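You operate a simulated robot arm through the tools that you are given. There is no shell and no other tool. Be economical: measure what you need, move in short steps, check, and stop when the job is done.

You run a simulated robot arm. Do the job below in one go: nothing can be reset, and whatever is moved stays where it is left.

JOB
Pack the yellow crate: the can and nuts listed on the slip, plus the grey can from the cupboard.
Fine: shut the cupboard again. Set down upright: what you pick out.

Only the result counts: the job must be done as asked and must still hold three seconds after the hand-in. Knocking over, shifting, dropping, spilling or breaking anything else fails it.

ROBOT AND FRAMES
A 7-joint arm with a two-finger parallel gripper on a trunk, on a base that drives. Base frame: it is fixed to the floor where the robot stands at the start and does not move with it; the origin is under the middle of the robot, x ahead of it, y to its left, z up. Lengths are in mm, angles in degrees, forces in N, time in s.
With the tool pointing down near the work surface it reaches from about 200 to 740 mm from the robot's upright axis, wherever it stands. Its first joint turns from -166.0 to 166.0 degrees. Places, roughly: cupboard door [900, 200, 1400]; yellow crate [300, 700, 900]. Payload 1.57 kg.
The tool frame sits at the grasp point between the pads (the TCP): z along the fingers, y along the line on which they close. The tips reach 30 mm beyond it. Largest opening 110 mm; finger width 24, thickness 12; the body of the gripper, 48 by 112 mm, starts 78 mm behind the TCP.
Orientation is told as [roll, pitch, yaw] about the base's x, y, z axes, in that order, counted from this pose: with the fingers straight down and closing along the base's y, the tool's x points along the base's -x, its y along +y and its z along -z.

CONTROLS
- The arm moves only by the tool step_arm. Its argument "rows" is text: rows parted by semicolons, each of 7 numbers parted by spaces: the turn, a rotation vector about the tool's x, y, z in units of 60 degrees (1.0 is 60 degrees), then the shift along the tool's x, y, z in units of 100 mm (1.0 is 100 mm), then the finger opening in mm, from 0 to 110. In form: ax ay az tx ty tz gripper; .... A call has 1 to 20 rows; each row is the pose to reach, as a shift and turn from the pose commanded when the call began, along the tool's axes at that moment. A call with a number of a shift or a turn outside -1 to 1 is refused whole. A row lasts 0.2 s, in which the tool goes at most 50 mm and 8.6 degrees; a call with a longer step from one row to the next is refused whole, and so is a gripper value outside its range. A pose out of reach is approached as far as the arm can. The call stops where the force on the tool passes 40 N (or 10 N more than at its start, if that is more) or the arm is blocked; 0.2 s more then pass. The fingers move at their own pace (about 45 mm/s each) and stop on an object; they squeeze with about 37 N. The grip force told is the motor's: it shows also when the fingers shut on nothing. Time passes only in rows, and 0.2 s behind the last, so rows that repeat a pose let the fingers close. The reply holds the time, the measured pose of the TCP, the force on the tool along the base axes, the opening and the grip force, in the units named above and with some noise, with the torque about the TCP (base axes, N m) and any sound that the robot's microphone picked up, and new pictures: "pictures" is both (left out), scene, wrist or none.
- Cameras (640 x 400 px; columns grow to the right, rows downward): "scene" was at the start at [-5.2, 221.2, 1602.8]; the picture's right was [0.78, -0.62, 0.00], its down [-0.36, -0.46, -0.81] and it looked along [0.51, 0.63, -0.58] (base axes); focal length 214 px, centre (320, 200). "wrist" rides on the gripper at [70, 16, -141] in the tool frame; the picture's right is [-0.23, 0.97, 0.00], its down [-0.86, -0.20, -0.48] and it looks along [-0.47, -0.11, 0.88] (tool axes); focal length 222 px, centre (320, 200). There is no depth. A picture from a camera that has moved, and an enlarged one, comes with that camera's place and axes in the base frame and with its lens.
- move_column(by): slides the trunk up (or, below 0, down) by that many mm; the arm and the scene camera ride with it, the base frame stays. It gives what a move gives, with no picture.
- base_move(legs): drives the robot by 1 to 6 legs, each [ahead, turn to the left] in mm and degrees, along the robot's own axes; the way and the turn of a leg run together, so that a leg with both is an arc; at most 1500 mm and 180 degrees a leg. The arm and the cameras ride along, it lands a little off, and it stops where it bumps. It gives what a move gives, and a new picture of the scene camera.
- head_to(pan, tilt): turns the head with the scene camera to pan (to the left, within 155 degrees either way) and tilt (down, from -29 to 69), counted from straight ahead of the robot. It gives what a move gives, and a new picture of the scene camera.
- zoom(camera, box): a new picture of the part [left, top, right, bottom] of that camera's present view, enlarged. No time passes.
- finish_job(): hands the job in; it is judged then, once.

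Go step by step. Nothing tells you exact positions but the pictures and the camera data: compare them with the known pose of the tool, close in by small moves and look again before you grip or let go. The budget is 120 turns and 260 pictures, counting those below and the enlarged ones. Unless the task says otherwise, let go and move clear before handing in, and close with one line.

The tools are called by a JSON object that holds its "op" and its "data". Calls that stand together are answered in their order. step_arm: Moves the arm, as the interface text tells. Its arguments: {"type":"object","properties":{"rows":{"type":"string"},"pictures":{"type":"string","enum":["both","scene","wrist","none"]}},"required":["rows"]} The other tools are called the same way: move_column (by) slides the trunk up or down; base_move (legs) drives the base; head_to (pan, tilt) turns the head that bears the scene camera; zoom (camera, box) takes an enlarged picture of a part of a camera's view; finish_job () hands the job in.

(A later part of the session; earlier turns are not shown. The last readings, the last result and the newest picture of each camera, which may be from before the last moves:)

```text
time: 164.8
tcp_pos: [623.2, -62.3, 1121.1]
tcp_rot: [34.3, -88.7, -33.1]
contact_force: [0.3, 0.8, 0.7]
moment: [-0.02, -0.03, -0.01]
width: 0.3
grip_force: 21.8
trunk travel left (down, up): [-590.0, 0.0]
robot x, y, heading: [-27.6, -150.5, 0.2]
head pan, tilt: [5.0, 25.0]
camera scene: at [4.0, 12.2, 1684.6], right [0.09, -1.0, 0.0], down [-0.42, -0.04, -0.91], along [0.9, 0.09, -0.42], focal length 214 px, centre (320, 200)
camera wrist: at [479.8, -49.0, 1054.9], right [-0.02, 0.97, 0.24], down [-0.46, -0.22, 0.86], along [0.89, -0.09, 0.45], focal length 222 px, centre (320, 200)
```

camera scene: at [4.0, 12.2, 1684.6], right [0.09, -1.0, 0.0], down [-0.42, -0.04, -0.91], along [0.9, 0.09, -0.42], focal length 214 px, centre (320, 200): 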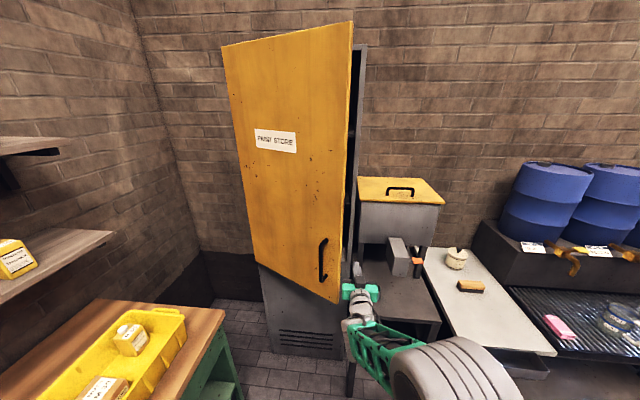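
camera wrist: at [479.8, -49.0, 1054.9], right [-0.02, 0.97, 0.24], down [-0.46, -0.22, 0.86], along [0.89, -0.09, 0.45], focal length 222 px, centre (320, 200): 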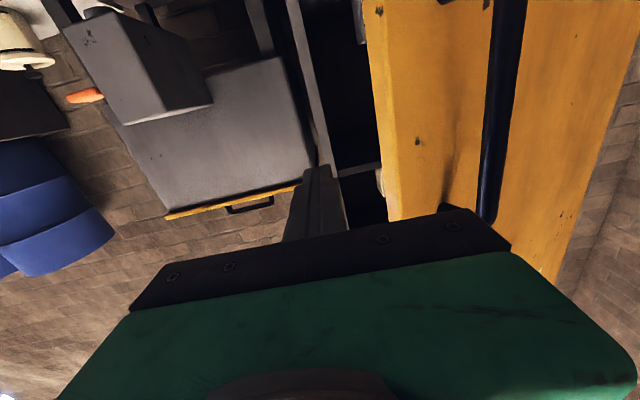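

{"op": "step_arm", "data": {"rows": "0 0 0 0 0 .25 0;0 0 0 0 0 .5 0;0 0 0 0 0 .75 0;0 0 0 0 0 .95 0;0 0 0 0 0 .95 0", "pictures": "wrist"}}

{"op": "step_arm", "data": {"rows": "0 0 0 0 .1 0 0;0 0 0 0 .2 0 0;0 0 0 0 .3 0 0;0 0 0 0 .4 -.05 0;0 0 0 0 .5 -.1 0;0 0 0 0 .6 -.2 0;0 0 0 0 .7 -.3 0;0 0 0 0 .8 -.4 0", "pictures": "both"}}

```text
time: 166.0
tcp_pos: [717.4, -59.6, 1120.4]
tcp_rot: [33.6, -88.8, -32.3]
contact_force: [0.6, 0.0, 0.2]
moment: [0.02, 0.0, -0.02]
width: 0.0
grip_force: 21.3
trunk travel left (down, up): [-590.0, 0.0]
robot x, y, heading: [-28.5, -146.6, 0.4]
head pan, tilt: [5.0, 25.0]
camera wrist: at [574.5, -46.9, 1053.2], right [-0.02, 0.97, 0.24], down [-0.46, -0.22, 0.86], along [0.89, -0.09, 0.45], focal length 222 px, centre (320, 200)
```

wrist: 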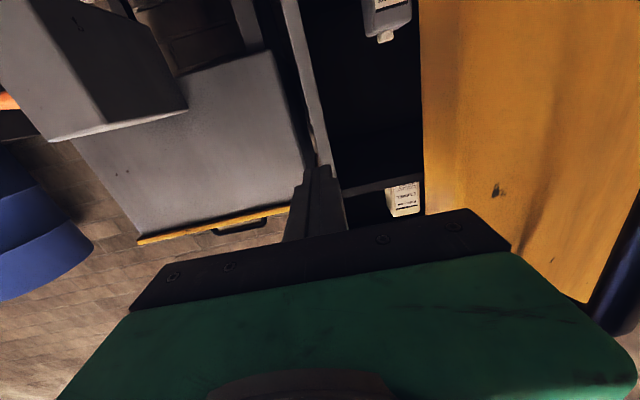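

```text
time: 167.4
tcp_pos: [698.7, -11.6, 1119.7]
tcp_rot: [9.3, -88.5, -8.7]
contact_force: [-3.7, -8.1, 0.6]
moment: [-0.07, 0.11, 0.42]
width: 0.0
grip_force: 21.7
trunk travel left (down, up): [-590.0, 0.0]
robot x, y, heading: [-27.9, -147.8, 0.0]
head pan, tilt: [5.0, 25.0]
stopped in row 6: the force on the tool passed its limit at 42 N (the readings are from after the stop); the commanded pose is now the measured one
camera scene: at [4.8, 11.7, 1684.6], right [0.09, -1.0, 0.0], down [-0.42, -0.04, -0.91], along [0.9, 0.08, -0.42], focal length 214 px, centre (320, 200)
camera wrist: at [555.8, 3.2, 1051.6], right [0.0, 0.97, 0.23], down [-0.46, -0.21, 0.87], along [0.89, -0.1, 0.44], focal length 222 px, centre (320, 200)
```

scene: 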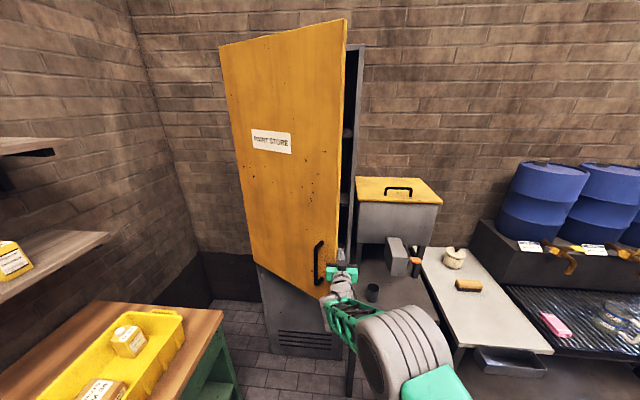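
wrist: 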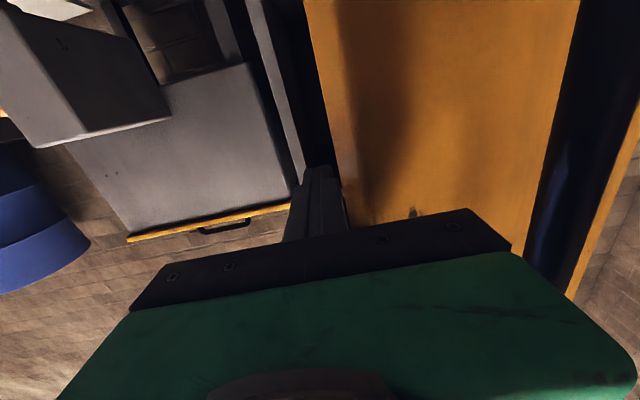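

Door gives. I turn the tool 30° to the left so that the fingers hook behind the door and push slowly along its arc.

{"op": "step_arm", "data": {"rows": "-.08 0 0 0 -.05 0 0;-.16 0 0 0 -.05 0 0;-.25 0 0 0 -.05 0 0;-.33 0 0 0 -.05 0 0;-.42 0 0 0 0 -.04 0;-.5 0 0 0 .05 -.08 0;-.5 0 0 0 .09 -.12 0;-.5 0 0 0 .13 -.16 0;-.5 0 0 0 .17 -.2 0;-.5 0 0 0 .21 -.24 0;-.5 0 0 0 .25 -.28 0;-.5 0 0 0 .29 -.32 0", "pictures": "scene"}}

```text
time: 170.0
tcp_pos: [667.5, 19.6, 1119.3]
tcp_rot: [42.1, -88.4, -11.3]
contact_force: [-0.5, 0.0, 0.3]
moment: [0.01, -0.02, 0.01]
width: 0.2
grip_force: 21.7
trunk travel left (down, up): [-590.0, 0.0]
robot x, y, heading: [-27.0, -149.0, 0.0]
head pan, tilt: [5.0, 25.0]
camera scene: at [4.7, 11.9, 1684.5], right [0.09, -1.0, 0.0], down [-0.42, -0.04, -0.91], along [0.9, 0.08, -0.42], focal length 214 px, centre (320, 200)
```

scene: 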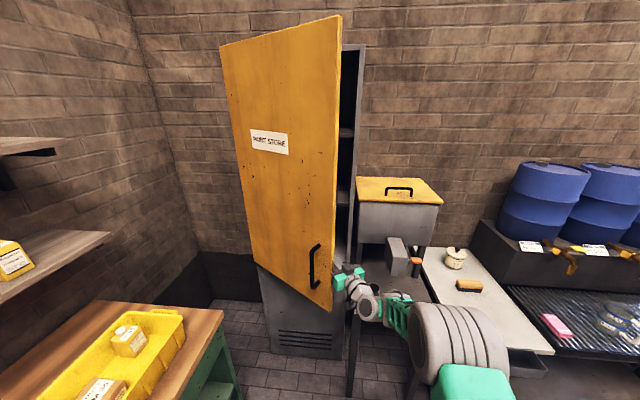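

{"op": "step_arm", "data": {"rows": "0 0 0 0 .06 0 0;0 0 0 0 .12 0 0;0 0 0 0 .18 0 0;0 0 0 0 .24 0 0;0 0 0 0 .3 0 0;0 0 0 0 .36 0 0;0 0 0 0 .42 0 0;0 0 0 0 .48 0 0;0 0 0 0 .54 .01 0;0 0 0 0 .6 .01 0;0 0 0 0 .66 .02 0;0 0 0 0 .72 .03 0", "pictures": "none"}}

{"op": "step_arm", "data": {"rows": "0 0 0 0 .06 0 0;0 0 0 0 .12 0 0;0 0 0 0 .18 0 0;0 0 0 0 .24 0 0;0 0 0 0 .3 0 0;0 0 0 0 .36 0 0;0 0 0 0 .42 0 0;0 0 0 0 .48 0 0;0 0 0 0 .54 .01 0;0 0 0 0 .6 .01 0;0 0 0 0 .66 .02 0;0 0 0 0 .72 .03 0", "pictures": "both"}}

```text
time: 172.6
tcp_pos: [631.8, 84.1, 1121.3]
tcp_rot: [43.6, -88.5, -12.8]
contact_force: [0.1, -0.6, 0.8]
moment: [0.02, 0.0, -0.02]
width: 0.2
grip_force: 21.2
trunk travel left (down, up): [-590.0, 0.0]
robot x, y, heading: [-22.6, -148.1, 0.3]
head pan, tilt: [5.0, 25.0]
```

```text
time: 174.4
tcp_pos: [604.3, 120.6, 1120.2]
tcp_rot: [40.0, -88.4, -9.5]
contact_force: [-19.0, -17.3, 6.4]
moment: [0.16, -0.23, 1.37]
width: 0.0
grip_force: 21.6
trunk travel left (down, up): [-590.0, 0.0]
robot x, y, heading: [-27.2, -151.7, -0.2]
head pan, tilt: [5.0, 25.0]
stopped in row 9: the force on the tool passed its limit at 43 N (the readings are from after the stop); the commanded pose is now the measured one
camera scene: at [0.6, 8.8, 1685.2], right [0.09, -1.0, 0.0], down [-0.42, -0.03, -0.91], along [0.9, 0.08, -0.42], focal length 214 px, centre (320, 200)
camera wrist: at [472.2, 61.5, 1053.5], right [-0.49, 0.84, 0.24], down [-0.29, -0.42, 0.86], along [0.82, 0.35, 0.45], focal length 222 px, centre (320, 200)
```

scene: 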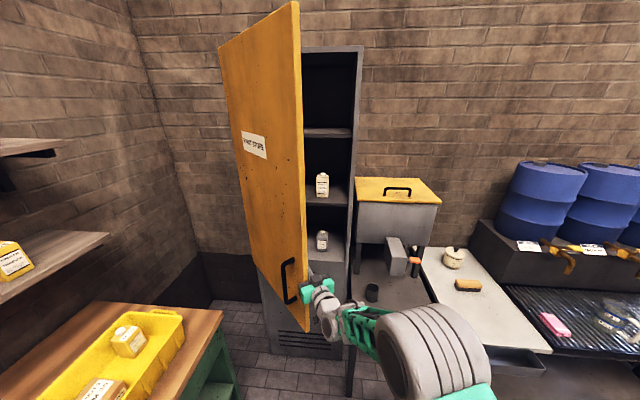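
wrist: 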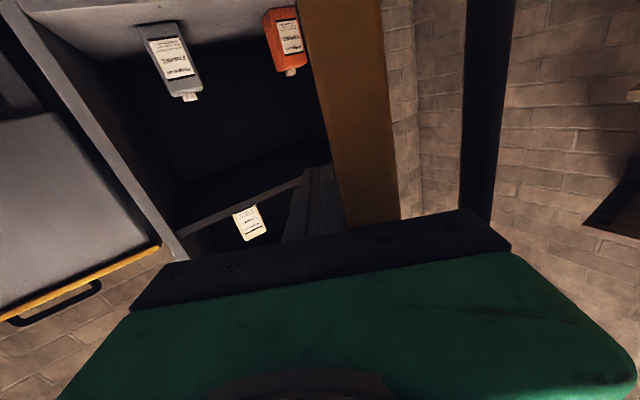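

Door ~50° open; inside I see a grey can and an orange one on the lower shelf, and a pale one above. I continue pushing.

{"op": "step_arm", "data": {"rows": "0 0 0 0 .04 0 0;0 0 0 0 .08 0 0;0 0 0 0 .12 .0 0;0 0 0 0 .16 .01 0;0 0 0 0 .2 .02 0;0 0 0 0 .24 .03 0;0 0 0 0 .28 .04 0;0 0 0 0 .32 .05 0;0 0 0 0 .36 .06 0;0 0 0 0 .4 .07 0;0 0 0 0 .44 .08 0;0 0 0 0 .48 .09 0;0 0 0 0 .52 .1 0;0 0 0 0 .56 .11 0;0 0 0 0 .6 .12 0;0 0 0 0 .64 .13 0;0 0 0 0 .68 .14 0;0 0 0 0 .72 .16 0", "pictures": "scene"}}

```text
time: 175.1
tcp_pos: [599.3, 124.8, 1120.3]
tcp_rot: [41.2, -88.5, -10.7]
contact_force: [-23.3, -20.3, 9.1]
moment: [0.11, -0.07, 1.47]
width: 0.2
grip_force: 21.4
trunk travel left (down, up): [-590.0, 0.0]
robot x, y, heading: [-29.5, -148.7, -0.3]
head pan, tilt: [5.0, 25.0]
stopped in row 3: the force on the tool passed its limit at 41 N (the readings are from after the stop); the commanded pose is now the measured one
camera scene: at [-0.4, 7.9, 1685.1], right [0.08, -1.0, 0.0], down [-0.42, -0.03, -0.91], along [0.9, 0.08, -0.42], focal length 214 px, centre (320, 200)
```

scene: 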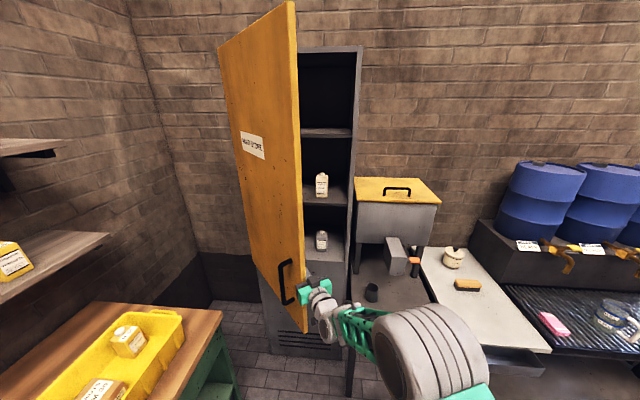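

The gripper body corner is catching the door's end. I draw back 45 mm, turn a bit more left, and push with the fingertips only.

{"op": "step_arm", "data": {"rows": "0 0 0 0 -.05 -.2 0;0 0 0 0 -.1 -.45 0;-.1 0 0 0 -.1 -.45 0;-.2 0 0 0 -.1 -.45 0;-.3 0 0 0 -.05 -.45 0;-.35 0 0 0 0 -.45 0", "pictures": "wrist"}}

```text
time: 176.5
tcp_pos: [562.8, 106.2, 1119.6]
tcp_rot: [54.4, -88.4, -2.7]
contact_force: [1.3, -0.2, 0.5]
moment: [-0.01, -0.01, 0.02]
width: 0.0
grip_force: 21.0
trunk travel left (down, up): [-590.0, 0.0]
robot x, y, heading: [-23.6, -148.8, 0.1]
head pan, tilt: [5.0, 25.0]
camera wrist: at [461.0, 4.8, 1051.2], right [-0.76, 0.6, 0.25], down [-0.11, -0.5, 0.86], along [0.64, 0.62, 0.45], focal length 222 px, centre (320, 200)
```

wrist: 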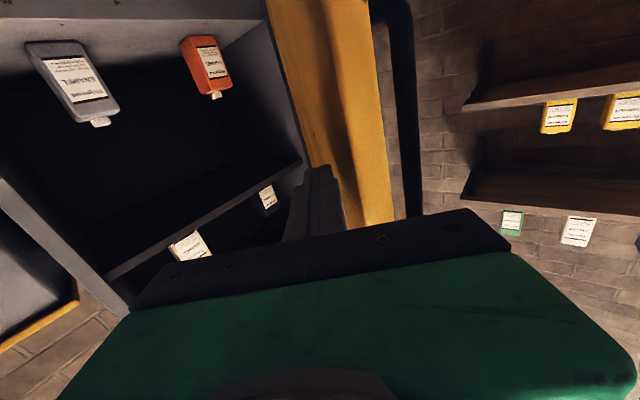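

{"op": "step_arm", "data": {"rows": "0 0 0 0 .05 .01 0;0 0 0 0 .1 .02 0;0 0 0 0 .15 .03 0;0 0 0 0 .2 .04 0;0 0 0 0 .25 .06 0;0 0 0 0 .3 .08 0;0 0 0 0 .35 .1 0;0 0 0 0 .4 .12 0;0 0 0 0 .45 .14 0;0 0 0 0 .5 .16 0;0 0 0 0 .55 .17 0;0 0 0 0 .6 .18 0;0 0 0 0 .65 .2 0;0 0 0 0 .7 .22 0;0 0 0 0 .76 .24 0;0 0 0 0 .82 .26 0;0 0 0 0 .87 .27 0;0 0 0 0 .92 .28 0", "pictures": "both"}}

```text
time: 180.3
tcp_pos: [509.1, 184.8, 1120.7]
tcp_rot: [54.8, -88.3, -3.2]
contact_force: [-0.2, -0.2, -0.5]
moment: [-0.01, 0.01, 0.01]
width: 0.2
grip_force: 21.3
trunk travel left (down, up): [-590.0, 0.0]
robot x, y, heading: [-27.4, -149.6, -0.2]
head pan, tilt: [5.0, 25.0]
camera scene: at [4.5, 11.6, 1684.6], right [0.09, -1.0, 0.0], down [-0.42, -0.04, -0.91], along [0.9, 0.08, -0.42], focal length 214 px, centre (320, 200)
camera wrist: at [406.1, 84.2, 1053.5], right [-0.76, 0.6, 0.25], down [-0.11, -0.5, 0.86], along [0.64, 0.62, 0.45], focal length 222 px, centre (320, 200)
```

scene: 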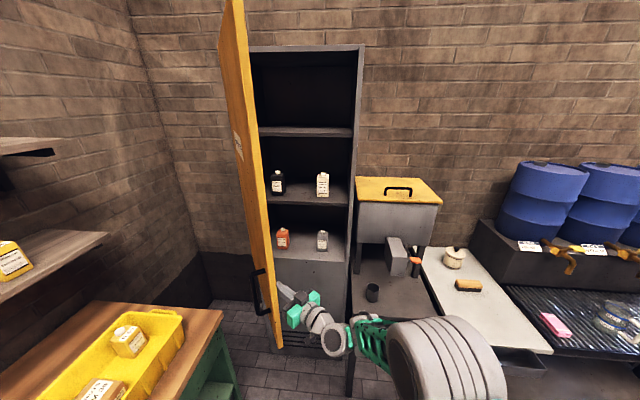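
wrist: 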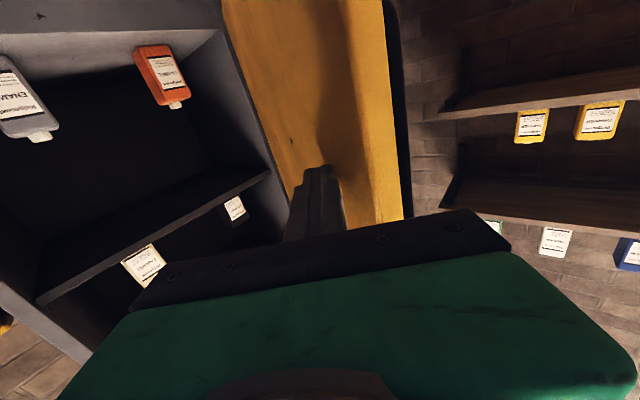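

Door is ~68° open, enough. I zoom on the cupboard contents.

{"op": "zoom", "data": {"camera": "scene", "box": [240, 160, 370, 270]}}

{"op": "step_arm", "data": {"rows": "0 0 0 0 -.2 -.1 0;0 0 0 0 -.4 -.2 0;.14 0 0 0 -.6 -.3 0;.28 0 0 0 -.8 -.4 0;.42 0 0 0 -.95 -.5 0;.56 0 0 0 -.95 -.5 20;.7 0 0 0 -.95 -.5 40;.85 0 0 0 -.95 -.5 60", "pictures": "both"}}

```text
3.64 times, centred on (305, 215) of scene
camera zoom: at [4.5, 11.6, 1684.6], right [0.09, -1.0, 0.0], down [-0.42, -0.04, -0.91], along [0.9, 0.08, -0.42], focal length 780 px, centre (374, 146)
```

zoom: 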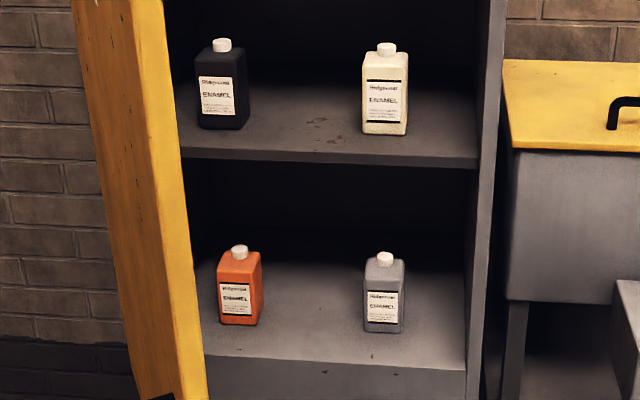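

```text
refused: row 8 steps farther than a row can; nothing moved
```

The grey can is at about (990, 82), z 921–1043, alone on the right. I push the door a bit further before reaching in.

{"op": "step_arm", "data": {"rows": "0 0 0 0 .07 .03 0;0 0 0 0 .14 .07 0;0 0 0 0 .2 .1 0;0 0 0 0 .27 .13 0;0 0 0 0 .33 .17 0;0 0 0 0 .4 .2 0;0 0 0 0 .47 .23 0;0 0 0 0 .54 .27 0;0 0 0 0 .6 .3 0;0 0 0 0 .67 .33 0;0 0 0 0 .74 .37 0", "pictures": "none"}}

{"op": "step_arm", "data": {"rows": "0 0 0 0 .06 .03 0;0 0 0 0 .12 .06 0;0 0 0 0 .17 .08 0;0 0 0 0 .22 .11 0;0 0 0 0 .27 .13 0;0 0 0 0 .32 .16 0;0 0 0 0 .37 .18 0;0 0 0 0 .42 .21 0;0 0 0 0 .47 .23 0;0 0 0 0 .52 .26 0", "pictures": "scene"}}

```text
time: 182.7
tcp_pos: [474.0, 260.1, 1123.2]
tcp_rot: [54.1, -88.1, -2.5]
contact_force: [0.1, -0.7, -0.6]
moment: [0.02, 0.01, 0.0]
width: 0.0
grip_force: 21.5
trunk travel left (down, up): [-590.0, 0.0]
robot x, y, heading: [-26.7, -147.6, 0.1]
head pan, tilt: [5.0, 25.0]
```

```text
time: 184.9
tcp_pos: [449.2, 314.0, 1121.8]
tcp_rot: [54.5, -88.2, -2.8]
contact_force: [-0.4, -0.3, -0.3]
moment: [0.0, -0.04, 0.01]
width: 0.0
grip_force: 21.1
trunk travel left (down, up): [-590.0, 0.0]
robot x, y, heading: [-23.0, -151.0, -0.0]
head pan, tilt: [5.0, 25.0]
camera scene: at [4.4, 11.7, 1684.6], right [0.09, -1.0, 0.0], down [-0.42, -0.04, -0.91], along [0.9, 0.08, -0.42], focal length 214 px, centre (320, 200)
```

scene: 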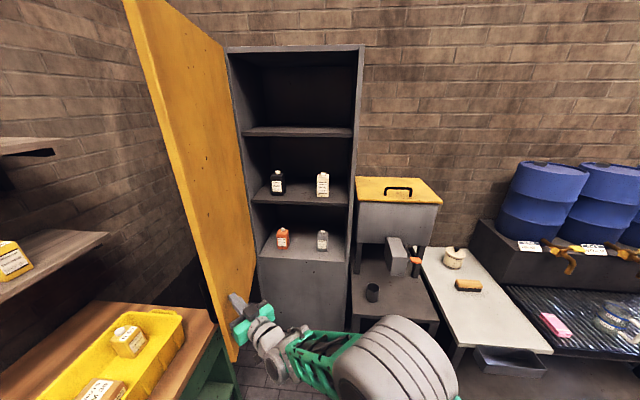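

Door is nearly at 90°. I withdraw, straighten the tool to +x, and tilt it to 45°.

{"op": "step_arm", "data": {"rows": "0 0 0 0 -.25 -.1 0;0 0 0 0 -.5 -.2 0;.1 0 0 0 -.75 -.2 0;.2 0 0 0 -1 -.2 0;.33 0 0 0 -1 -.2 0;.46 0 0 0 -1 -.2 20;.6 0 0 0 -1 -.2 40;.73 0 0 0 -1 -.2 60;.86 0 0 0 -1 -.2 80", "pictures": "none"}}

{"op": "step_arm", "data": {"rows": "0 .12 0 -.1 -.2 .1 90;0 .24 0 -.2 -.4 .2 90;0 .36 0 -.2 -.6 .3 90;0 .48 0 -.2 -.8 .4 90;0 .6 0 -.2 -1 .5 90;0 .72 0 -.2 -1 .6 90;0 .75 0 -.2 -1 .6 90", "pictures": "scene"}}

```text
time: 186.9
tcp_pos: [513.6, 235.6, 1120.7]
tcp_rot: [4.0, -88.2, -4.2]
contact_force: [-0.5, -0.6, -0.2]
moment: [-0.02, 0.02, 0.0]
width: 79.7
grip_force: 0.2
trunk travel left (down, up): [-590.0, 0.0]
robot x, y, heading: [-25.2, -148.1, -0.0]
head pan, tilt: [5.0, 25.0]
```

```text
time: 188.5
tcp_pos: [576.6, 134.4, 1137.5]
tcp_rot: [0.2, -43.1, 0.0]
contact_force: [-0.7, -0.2, -0.3]
moment: [0.04, 0.0, 0.02]
width: 90.0
grip_force: 0.0
trunk travel left (down, up): [-590.0, 0.0]
robot x, y, heading: [-27.1, -150.2, -0.1]
head pan, tilt: [5.0, 25.0]
camera scene: at [4.5, 11.6, 1684.6], right [0.09, -1.0, 0.0], down [-0.42, -0.04, -0.91], along [0.9, 0.08, -0.42], focal length 214 px, centre (320, 200)
```

scene: 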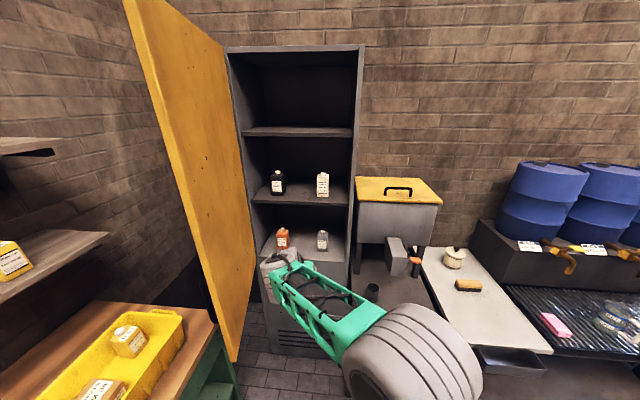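

{"op": "step_arm", "data": {"rows": "0 0 0 .2 -.25 -.2 90;0 0 0 .4 -.5 -.4 90;0 0 0 .6 -.75 -.6 90;0 0 0 .8 -1 -.75 90;0 0 0 1 -1 -.9 90;0 0 0 1 -1 -.9 90", "pictures": "none"}}

{"op": "base_move", "data": {"legs": [[0, 15], [330, 0], [0, -15]]}}

{"op": "head_to", "data": {"pan": 0, "tilt": 35}}

```text
time: 189.9
tcp_pos: [439.1, 34.9, 1133.4]
tcp_rot: [0.1, -43.2, -0.2]
contact_force: [0.2, 0.4, 0.7]
moment: [-0.01, 0.01, 0.03]
width: 90.0
grip_force: 0.0
trunk travel left (down, up): [-590.0, 0.0]
robot x, y, heading: [-29.5, -149.9, 0.1]
head pan, tilt: [5.0, 25.0]
```

```text
time: 193.8
tcp_pos: [759.3, 121.3, 1134.9]
tcp_rot: [0.1, -43.2, 0.1]
contact_force: [-0.9, 0.5, -0.7]
moment: [0.02, -0.03, 0.0]
width: 90.2
grip_force: 0.1
trunk travel left (down, up): [-590.0, 0.0]
robot x, y, heading: [290.5, -62.0, 0.3]
head pan, tilt: [5.0, 25.0]
camera scene: at [323.5, 97.1, 1684.6], right [0.09, -1.0, 0.0], down [-0.42, -0.04, -0.91], along [0.9, 0.08, -0.42], focal length 214 px, centre (320, 200)
```

scene: 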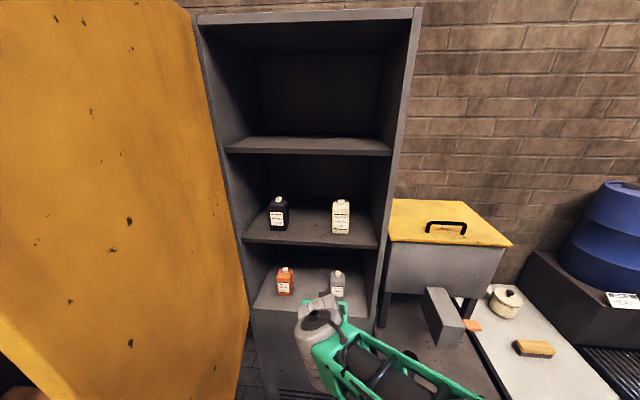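

```text
time: 194.6
tcp_pos: [758.4, 121.9, 1134.6]
tcp_rot: [0.1, -43.2, 0.0]
contact_force: [0.1, -0.5, 0.0]
moment: [0.03, -0.03, 0.01]
width: 90.1
grip_force: 0.1
trunk travel left (down, up): [-590.0, 0.0]
robot x, y, heading: [295.4, -64.0, -0.2]
head pan, tilt: [0.0, 35.0]
camera scene: at [319.7, 89.3, 1668.9], right [0.0, -1.0, 0.0], down [-0.57, 0.0, -0.82], along [0.82, 0.0, -0.57], focal length 214 px, centre (320, 200)
```

scene: 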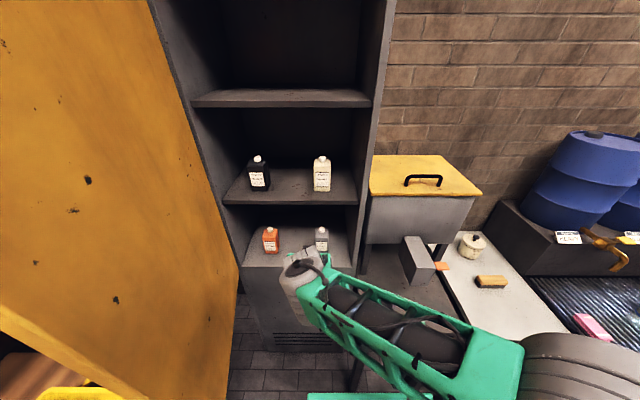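

{"op": "zoom", "data": {"camera": "scene", "box": [230, 130, 390, 280]}}

{"op": "zoom", "data": {"camera": "wrist", "box": [0, 0, 640, 400]}}

```text
2.67 times, centred on (310, 205) of scene
camera zoom: at [319.7, 89.3, 1668.9], right [0.0, -1.0, 0.0], down [-0.57, 0.0, -0.82], along [0.82, 0.0, -0.57], focal length 572 px, centre (347, 187)
```

zoom: 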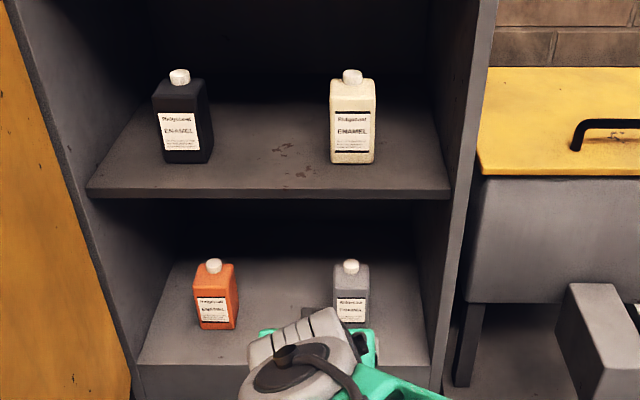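

```text
1.00 times, centred on (320, 200) of wrist (not enlarged: the box is as wide or as high as the picture)
camera zoom: at [611.0, 136.7, 1189.3], right [0.16, 0.97, 0.16], down [0.3, -0.2, 0.93], along [0.94, -0.1, -0.32], focal length 222 px, centre (320, 200)
```

zoom: 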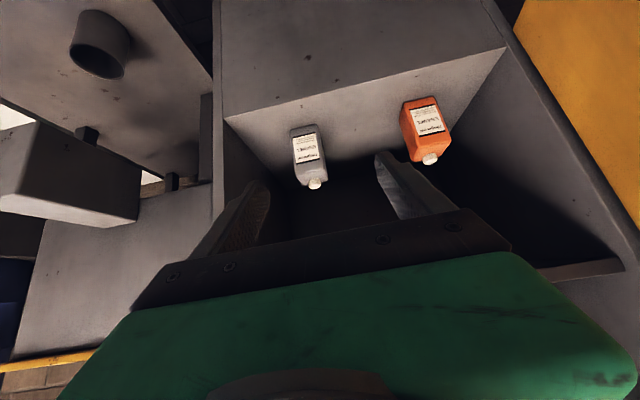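

Estimates: can front x≈985, y≈87, bottom z≈903, cap top ≈1026. I move the base 40 mm forward and bring the tool in line.

{"op": "base_move", "data": {"legs": [[40, 0]]}}

{"op": "step_arm", "data": {"rows": "0 0 0 .1 -.1 .2 90;0 0 0 .2 -.2 .4 90;0 0 0 .3 -.3 .6 90;0 0 0 .4 -.35 .8 90;0 0 0 .5 -.35 1 90;0 0 0 .5 -.35 1 90", "pictures": "none"}}

{"op": "step_arm", "data": {"rows": "0 0 0 .03 0 .2 90;0 0 0 .06 0 .4 90;0 0 0 .07 0 .5 90;0 0 0 .07 0 .5 90", "pictures": "both"}}

```text
time: 195.4
tcp_pos: [800.0, 123.2, 1133.9]
tcp_rot: [0.1, -43.2, 0.1]
contact_force: [0.3, 0.2, -0.6]
moment: [0.0, 0.02, 0.02]
width: 89.9
grip_force: 0.0
trunk travel left (down, up): [-590.0, 0.0]
robot x, y, heading: [331.5, -62.9, 0.5]
head pan, tilt: [0.0, 35.0]
camera scene: at [360.8, 89.4, 1668.8], right [0.0, -1.0, 0.0], down [-0.57, 0.0, -0.82], along [0.82, 0.0, -0.57], focal length 214 px, centre (320, 200)
```

scene: 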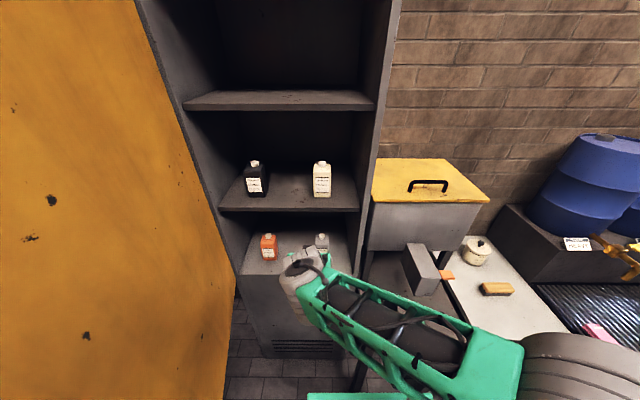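

```text
time: 196.8
tcp_pos: [832.2, 88.3, 1028.1]
tcp_rot: [0.3, -43.3, 0.1]
contact_force: [0.3, 0.3, -0.1]
moment: [0.05, 0.04, -0.04]
width: 90.0
grip_force: 0.1
trunk travel left (down, up): [-590.0, 0.0]
robot x, y, heading: [326.4, -60.1, -0.0]
head pan, tilt: [0.0, 35.0]
```

```text
time: 197.8
tcp_pos: [861.1, 88.4, 984.8]
tcp_rot: [0.3, -43.2, 0.1]
contact_force: [0.0, -0.1, 0.7]
moment: [0.02, 0.02, -0.04]
width: 90.1
grip_force: 0.1
trunk travel left (down, up): [-590.0, 0.0]
robot x, y, heading: [329.4, -66.1, 0.1]
head pan, tilt: [0.0, 35.0]
camera scene: at [359.8, 89.4, 1668.8], right [0.0, -1.0, 0.0], down [-0.57, 0.0, -0.82], along [0.82, 0.0, -0.57], focal length 214 px, centre (320, 200)
camera wrist: at [713.1, 102.6, 1040.8], right [0.16, 0.97, 0.16], down [0.3, -0.2, 0.93], along [0.94, -0.1, -0.32], focal length 222 px, centre (320, 200)
```

scene: 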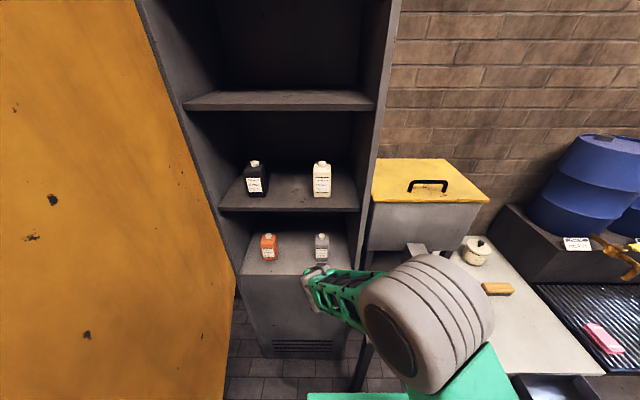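
wrist: 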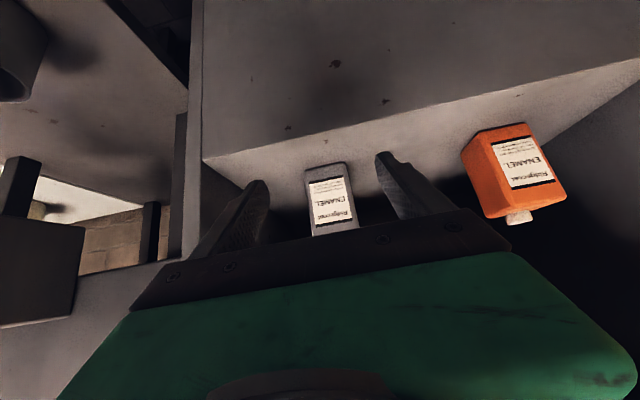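

{"op": "step_arm", "data": {"rows": "0 0 0 -.2 .02 .15 90;0 0 0 -.4 .03 .3 90;0 0 0 -.55 .03 .45 90;0 0 0 -.63 .03 .5 90;0 0 0 -.63 .03 .5 90", "pictures": "wrist"}}

```text
time: 199.0
tcp_pos: [940.0, 90.7, 993.3]
tcp_rot: [0.1, -43.2, 0.1]
contact_force: [0.0, -0.4, -1.1]
moment: [-0.01, -0.01, 0.02]
width: 90.2
grip_force: 0.1
trunk travel left (down, up): [-590.0, 0.0]
robot x, y, heading: [331.9, -65.1, 0.1]
head pan, tilt: [0.0, 35.0]
camera wrist: at [792.7, 105.6, 1048.3], right [0.16, 0.97, 0.16], down [0.3, -0.2, 0.93], along [0.94, -0.1, -0.32], focal length 222 px, centre (320, 200)
```

wrist: 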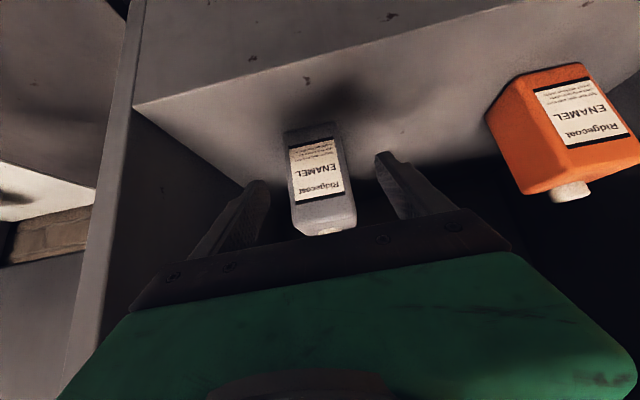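

Can: front x≈983, y≈87, z 906–1010 (body). Final approach and grip.

{"op": "step_arm", "data": {"rows": "0 0 0 -.15 -.03 .15 90;0 0 0 -.3 -.04 .32 90;0 0 0 -.425 -.04 .467 90;0 0 0 -.425 -.04 .467 90", "pictures": "wrist"}}

```text
time: 200.0
tcp_pos: [1002.8, 89.0, 987.9]
tcp_rot: [0.1, -43.2, 0.1]
contact_force: [-0.5, -1.0, -0.1]
moment: [-0.04, 0.0, 0.04]
width: 90.3
grip_force: 0.0
trunk travel left (down, up): [-590.0, 0.0]
robot x, y, heading: [331.8, -66.0, 0.2]
head pan, tilt: [0.0, 35.0]
camera wrist: at [855.8, 102.7, 1042.7], right [0.16, 0.97, 0.16], down [0.3, -0.2, 0.93], along [0.94, -0.1, -0.32], focal length 222 px, centre (320, 200)
```

wrist: 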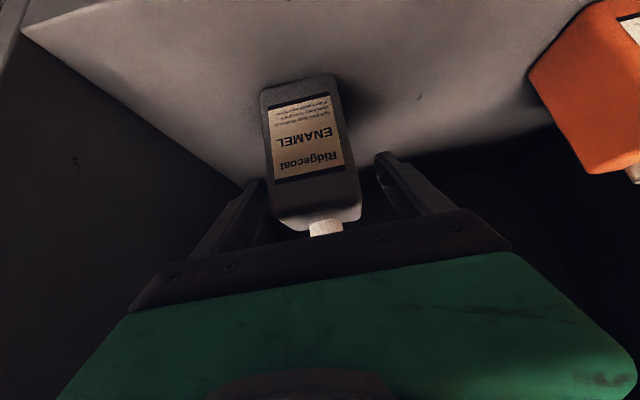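

{"op": "step_arm", "data": {"rows": "0 0 0 -.03 -.01 .04 80;0 0 0 -.03 -.01 .04 65;0 0 0 -.03 -.01 .04 50;0 0 0 -.03 -.01 .04 35;0 0 0 -.03 -.01 .04 30;0 0 0 -.03 -.01 .04 30", "pictures": "wrist"}}

{"op": "step_arm", "data": {"rows": "0 0 0 -.07 0 -.07 30;0 0 0 -.15 0 -.15 30;0 0 0 -.2 0 -.2 30;0 0 0 -.2 0 -.2 30", "pictures": "wrist"}}

```text
time: 201.4
tcp_pos: [1008.1, 85.5, 986.2]
tcp_rot: [0.1, -43.2, 0.1]
contact_force: [0.3, -2.2, 0.6]
moment: [-0.33, 0.01, -0.06]
width: 59.8
grip_force: 37.0
trunk travel left (down, up): [-590.0, 0.0]
robot x, y, heading: [330.7, -62.9, -0.1]
head pan, tilt: [0.0, 35.0]
camera wrist: at [860.3, 101.2, 1042.0], right [0.16, 0.97, 0.16], down [0.3, -0.2, 0.93], along [0.94, -0.11, -0.32], focal length 222 px, centre (320, 200)
```

wrist: 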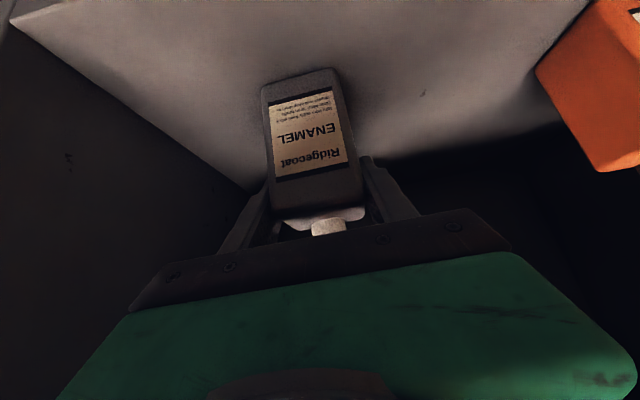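

```text
time: 202.4
tcp_pos: [1008.6, 87.6, 1015.1]
tcp_rot: [0.1, -43.2, 0.1]
contact_force: [-0.7, 0.7, -4.8]
moment: [0.01, 0.0, -0.02]
width: 59.8
grip_force: 36.8
trunk travel left (down, up): [-590.0, 0.0]
robot x, y, heading: [332.2, -64.5, 0.3]
head pan, tilt: [0.0, 35.0]
camera wrist: at [861.3, 101.5, 1070.0], right [0.16, 0.97, 0.16], down [0.3, -0.2, 0.93], along [0.94, -0.1, -0.32], focal length 222 px, centre (320, 200)
```

wrist: 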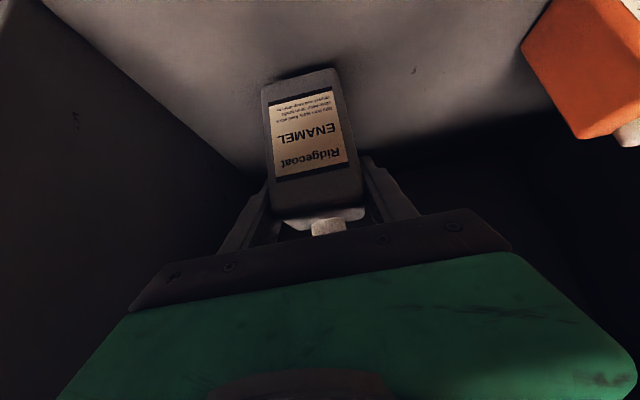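

The grey can is held. I withdraw it from the cupboard. As the open door would obstruct the arm at the crate, I'll set the can on a free bench spot first, shut the door, and then pack it.

{"op": "step_arm", "data": {"rows": "0 0 0 .15 0 -.14 30;0 0 0 .35 0 -.33 30;0 0 0 .55 0 -.52 30;0 0 0 .75 0 -.7 30;0 0 0 .95 0 -.89 30;0 0 0 .95 0 -.89 30", "pictures": "none"}}

{"op": "step_arm", "data": {"rows": "0 0 0 .2 0 -.18 30;0 0 0 .4 0 -.37 30;0 0 0 .6 0 -.56 30;0 0 0 .8 0 -.77 30;0 0 0 .98 0 -.98 30;0 0 0 .98 0 -.98 30", "pictures": "scene"}}

```text
time: 203.8
tcp_pos: [878.3, 84.8, 1014.6]
tcp_rot: [0.2, -43.2, 0.2]
contact_force: [0.4, 0.6, -4.2]
moment: [0.01, 0.05, 0.03]
width: 59.9
grip_force: 36.7
trunk travel left (down, up): [-590.0, 0.0]
robot x, y, heading: [335.4, -60.7, 0.0]
head pan, tilt: [0.0, 35.0]
```

```text
time: 205.2
tcp_pos: [740.4, 84.9, 1018.4]
tcp_rot: [0.1, -43.2, 0.1]
contact_force: [0.3, -0.4, -4.3]
moment: [0.0, -0.01, 0.01]
width: 59.7
grip_force: 37.3
trunk travel left (down, up): [-590.0, 0.0]
robot x, y, heading: [331.8, -66.4, 0.1]
head pan, tilt: [0.0, 35.0]
camera scene: at [359.9, 89.5, 1668.8], right [0.0, -1.0, 0.0], down [-0.57, 0.0, -0.82], along [0.82, 0.0, -0.57], focal length 214 px, centre (320, 200)
```

scene: 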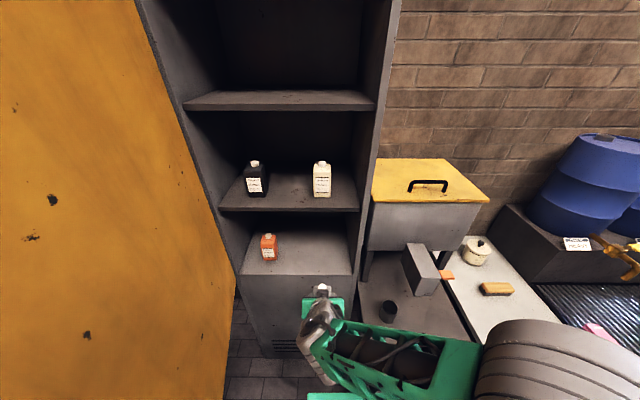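

{"op": "base_move", "data": {"legs": [[-150, 0], [0, 90]]}}

{"op": "head_to", "data": {"pan": -10, "tilt": 50}}

```text
time: 210.4
tcp_pos: [34.3, 346.0, 1019.0]
tcp_rot: [0.1, -43.2, 89.8]
contact_force: [-0.3, 0.6, -4.0]
moment: [-0.02, -0.01, -0.03]
width: 59.8
grip_force: 37.2
trunk travel left (down, up): [-590.0, 0.0]
robot x, y, heading: [183.6, -61.6, 90.2]
head pan, tilt: [0.0, 35.0]
camera scene: at [26.7, -37.3, 1668.8], right [1.0, 0.0, 0.0], down [0.0, -0.57, -0.82], along [0.0, 0.82, -0.57], focal length 214 px, centre (320, 200)
```

scene: 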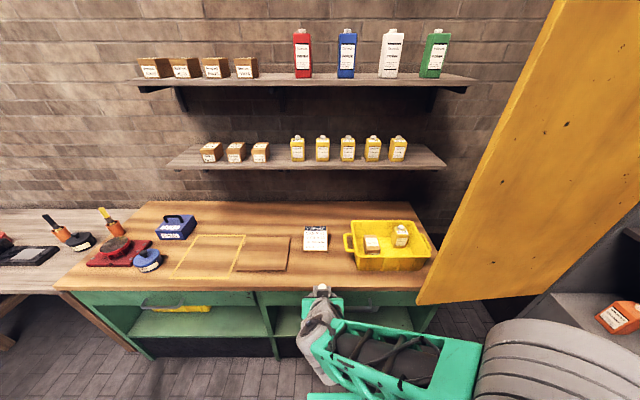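

```text
time: 211.2
tcp_pos: [33.9, 346.2, 1019.9]
tcp_rot: [0.2, -43.3, 89.9]
contact_force: [0.5, 0.6, -5.3]
moment: [-0.06, -0.01, -0.01]
width: 59.8
grip_force: 37.2
trunk travel left (down, up): [-590.0, 0.0]
robot x, y, heading: [177.3, -64.6, 90.0]
head pan, tilt: [-10.0, 50.0]
camera scene: at [40.1, -49.5, 1647.1], right [0.98, -0.17, 0.0], down [-0.13, -0.75, -0.64], along [0.11, 0.63, -0.77], focal length 214 px, centre (320, 200)
```

scene: 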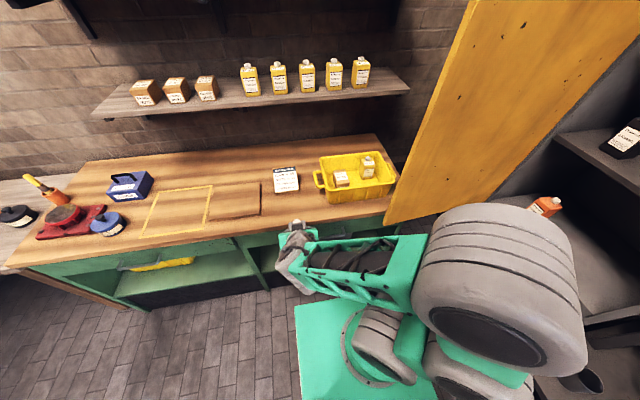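

{"op": "step_arm", "data": {"rows": "0 0 0 -.2 0 .19 30;0 0 0 -.4 0 .38 30;0 0 0 -.6 0 .57 30;0 0 0 -.82 0 .77 30;0 0 0 -.82 0 .77 30", "pictures": "none"}}

{"op": "step_arm", "data": {"rows": "0 0 0 -.2 0 .19 30;0 0 0 -.4 0 .38 30;0 0 0 -.6 0 .57 30;0 0 0 -.82 0 .77 30;0 0 0 -.75 0 .9 30;0 0 0 -.62 0 .98 30;0 0 0 -.62 0 .98 30", "pictures": "both"}}

```text
time: 212.4
tcp_pos: [34.3, 458.5, 1019.8]
tcp_rot: [0.2, -43.2, 89.9]
contact_force: [0.5, 0.3, -4.5]
moment: [0.01, 0.01, 0.0]
width: 59.8
grip_force: 36.9
trunk travel left (down, up): [-590.0, 0.0]
robot x, y, heading: [181.7, -64.1, 89.8]
head pan, tilt: [-10.0, 50.0]
```

```text
time: 214.0
tcp_pos: [33.8, 569.7, 991.2]
tcp_rot: [0.1, -43.2, 89.9]
contact_force: [-0.8, -0.6, -4.3]
moment: [-0.02, -0.01, -0.01]
width: 59.8
grip_force: 37.2
trunk travel left (down, up): [-590.0, 0.0]
robot x, y, heading: [181.1, -65.0, 90.0]
head pan, tilt: [-10.0, 50.0]
camera scene: at [40.1, -49.3, 1647.1], right [0.98, -0.18, 0.0], down [-0.13, -0.75, -0.64], along [0.11, 0.63, -0.77], focal length 214 px, centre (320, 200)
camera wrist: at [18.2, 421.6, 1045.1], right [-0.97, 0.17, 0.16], down [0.2, 0.3, 0.93], along [0.11, 0.94, -0.32], focal length 222 px, centre (320, 200)
```

scene: 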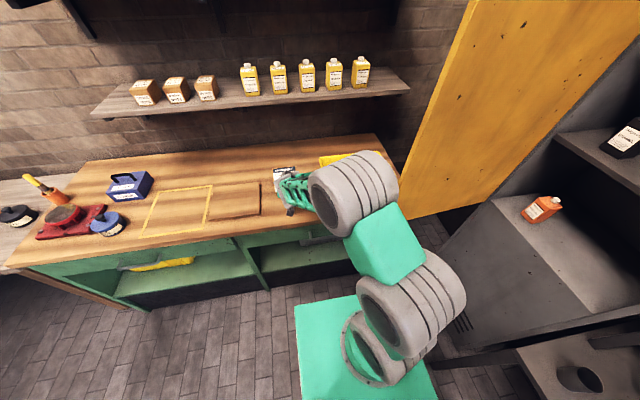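
wrist: 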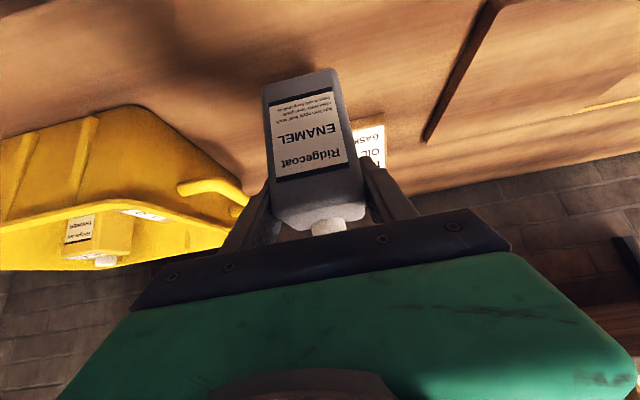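

{"op": "step_arm", "data": {"rows": "0 0 0 .1 0 .11 30;0 0 0 .2 0 .21 30;0 0 0 .28 0 .3 30;0 0 0 .32 0 .34 30;0 0 0 .34 0 .36 30;0 0 0 .35 0 .37 30", "pictures": "none"}}

{"op": "step_arm", "data": {"rows": "0 0 0 .01 0 .01 30;0 0 0 .02 0 .02 30;0 0 0 .03 0 .03 30", "pictures": "none"}}

```text
time: 215.4
tcp_pos: [34.7, 572.0, 944.0]
tcp_rot: [0.3, -43.7, 89.7]
contact_force: [0.2, 1.5, 26.5]
moment: [0.11, -0.89, 0.04]
width: 59.2
grip_force: 36.6
trunk travel left (down, up): [-590.0, 0.0]
robot x, y, heading: [180.4, -62.2, 89.8]
head pan, tilt: [-10.0, 50.0]
```

```text
time: 216.2
tcp_pos: [35.3, 569.5, 937.5]
tcp_rot: [0.3, -43.6, 89.8]
contact_force: [-0.5, 2.8, 32.3]
moment: [-0.55, -0.59, -0.01]
width: 60.1
grip_force: 37.5
trunk travel left (down, up): [-590.0, 0.0]
robot x, y, heading: [176.7, -64.8, 89.7]
head pan, tilt: [-10.0, 50.0]
```

Contact on the bench. Release, and check.

{"op": "step_arm", "data": {"rows": "0 0 0 0 0 0 62;0 0 0 0 0 0 68;0 0 0 0 0 0 76;0 0 0 0 0 0 84;0 0 0 0 0 0 84", "pictures": "none"}}

{"op": "step_arm", "data": {"rows": "0 0 0 0 0 -.15 84;0 0 0 0 0 -.4 84;0 0 0 0 0 -.7 84;0 0 0 0 0 -1 84;0 0 0 -.2 0 -1 84;0 0 0 -.5 0 -1 84", "pictures": "both"}}

```text
time: 217.4
tcp_pos: [34.1, 567.9, 934.6]
tcp_rot: [0.1, -43.3, 90.1]
contact_force: [0.7, 0.3, -0.3]
moment: [0.01, 0.02, 0.0]
width: 84.1
grip_force: 0.2
trunk travel left (down, up): [-590.0, 0.0]
robot x, y, heading: [183.7, -63.1, 90.0]
head pan, tilt: [-10.0, 50.0]
```

```text
time: 218.8
tcp_pos: [34.5, 537.5, 1042.2]
tcp_rot: [0.0, -43.1, 89.9]
contact_force: [1.1, 0.4, 0.5]
moment: [-0.01, 0.03, 0.01]
width: 83.9
grip_force: 0.0
trunk travel left (down, up): [-590.0, 0.0]
robot x, y, heading: [180.7, -63.2, 89.6]
head pan, tilt: [-10.0, 50.0]
camera scene: at [40.2, -49.4, 1647.0], right [0.98, -0.18, 0.0], down [-0.13, -0.75, -0.64], along [0.11, 0.63, -0.77], focal length 214 px, centre (320, 200)
camera wrist: at [18.0, 389.5, 1096.4], right [-0.97, 0.17, 0.16], down [0.2, 0.3, 0.93], along [0.11, 0.94, -0.32], focal length 222 px, centre (320, 200)
```

scene: 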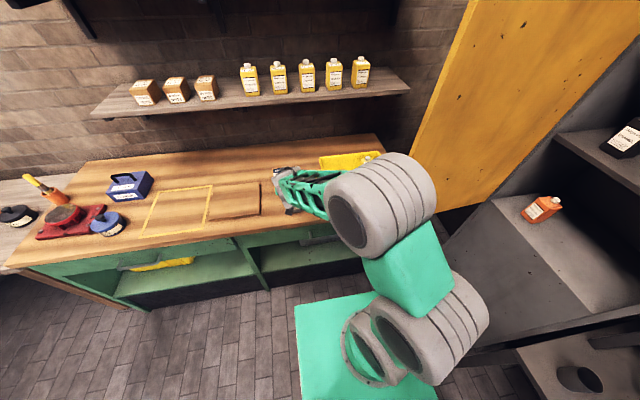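
wrist: 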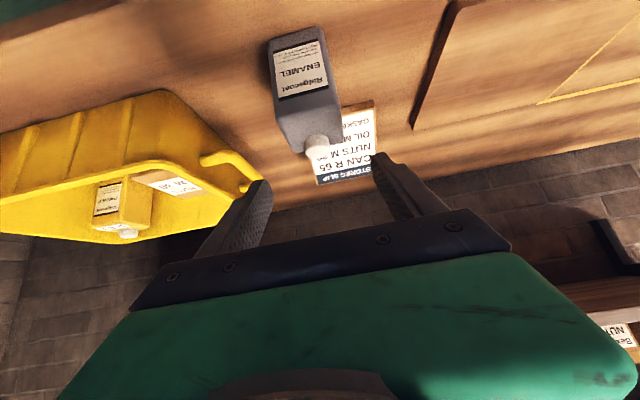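

The grey can stands on the bench. I retract the arm, and re-station the base facing +x, left of the open door, to push it shut.

{"op": "step_arm", "data": {"rows": "0 0 0 .2 0 -.2 60;0 0 0 .4 0 -.4 40;0 0 0 .6 0 -.6 20;0 0 0 .8 0 -.75 0;0 0 0 .9 0 -.85 0;0 0 0 .9 0 -.85 0", "pictures": "none"}}

{"op": "step_arm", "data": {"rows": "0 0 0 .2 0 -.2 0;0 0 0 .4 0 -.4 0;0 0 0 .5 0 -.55 0;0 0 0 .5 0 -.6 0", "pictures": "none"}}

{"op": "base_move", "data": {"legs": [[0, -107], [-230, 0], [0, 17]]}}

```text
time: 220.2
tcp_pos: [33.2, 413.3, 1041.9]
tcp_rot: [0.1, -43.2, 89.9]
contact_force: [-0.2, 0.1, -0.2]
moment: [0.02, -0.01, 0.03]
width: 0.1
grip_force: 19.0
trunk travel left (down, up): [-590.0, 0.0]
robot x, y, heading: [183.2, -63.1, 89.8]
head pan, tilt: [-10.0, 50.0]
```

```text
time: 221.2
tcp_pos: [34.2, 336.5, 1052.4]
tcp_rot: [0.2, -43.2, 89.8]
contact_force: [-0.8, 0.1, -0.2]
moment: [-0.03, -0.01, 0.0]
width: 0.1
grip_force: 21.4
trunk travel left (down, up): [-590.0, 0.0]
robot x, y, heading: [184.7, -63.0, 89.6]
head pan, tilt: [-10.0, 50.0]
```

```text
time: 228.4
tcp_pos: [361.0, 151.8, 1051.9]
tcp_rot: [0.1, -43.3, 0.2]
contact_force: [-0.2, 0.0, -0.5]
moment: [-0.01, 0.03, 0.01]
width: 0.1
grip_force: 21.5
trunk travel left (down, up): [-590.0, 0.0]
robot x, y, heading: [-40.1, -0.2, 0.2]
head pan, tilt: [-10.0, 50.0]
camera scene: at [-23.4, 142.4, 1647.1], right [-0.17, -0.99, 0.0], down [-0.75, 0.13, -0.64], along [0.63, -0.11, -0.77], focal length 214 px, centre (320, 200)
```

scene: 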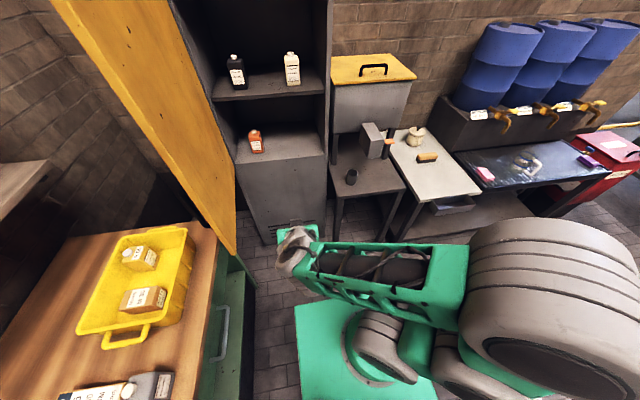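

{"op": "step_arm", "data": {"rows": "0 -.13 0 -.1 .1 -.15 0;0 -.26 0 -.2 .3 -.3 0;0 -.39 0 -.3 .5 -.45 0;0 -.52 0 -.4 .7 -.6 0;0 -.65 0 -.4 .9 -.72 0;0 -.72 0 -.4 1 -.72 0", "pictures": "none"}}

```text
time: 229.8
tcp_pos: [343.9, 244.9, 1134.9]
tcp_rot: [2.5, -83.3, -2.1]
contact_force: [-0.3, -0.1, -0.3]
moment: [-0.02, -0.01, 0.05]
width: 0.0
grip_force: 21.3
out of reach, approached as far as the arm can: row 6
trunk travel left (down, up): [-590.0, 0.0]
robot x, y, heading: [-41.9, 5.0, -0.1]
head pan, tilt: [-10.0, 50.0]
```

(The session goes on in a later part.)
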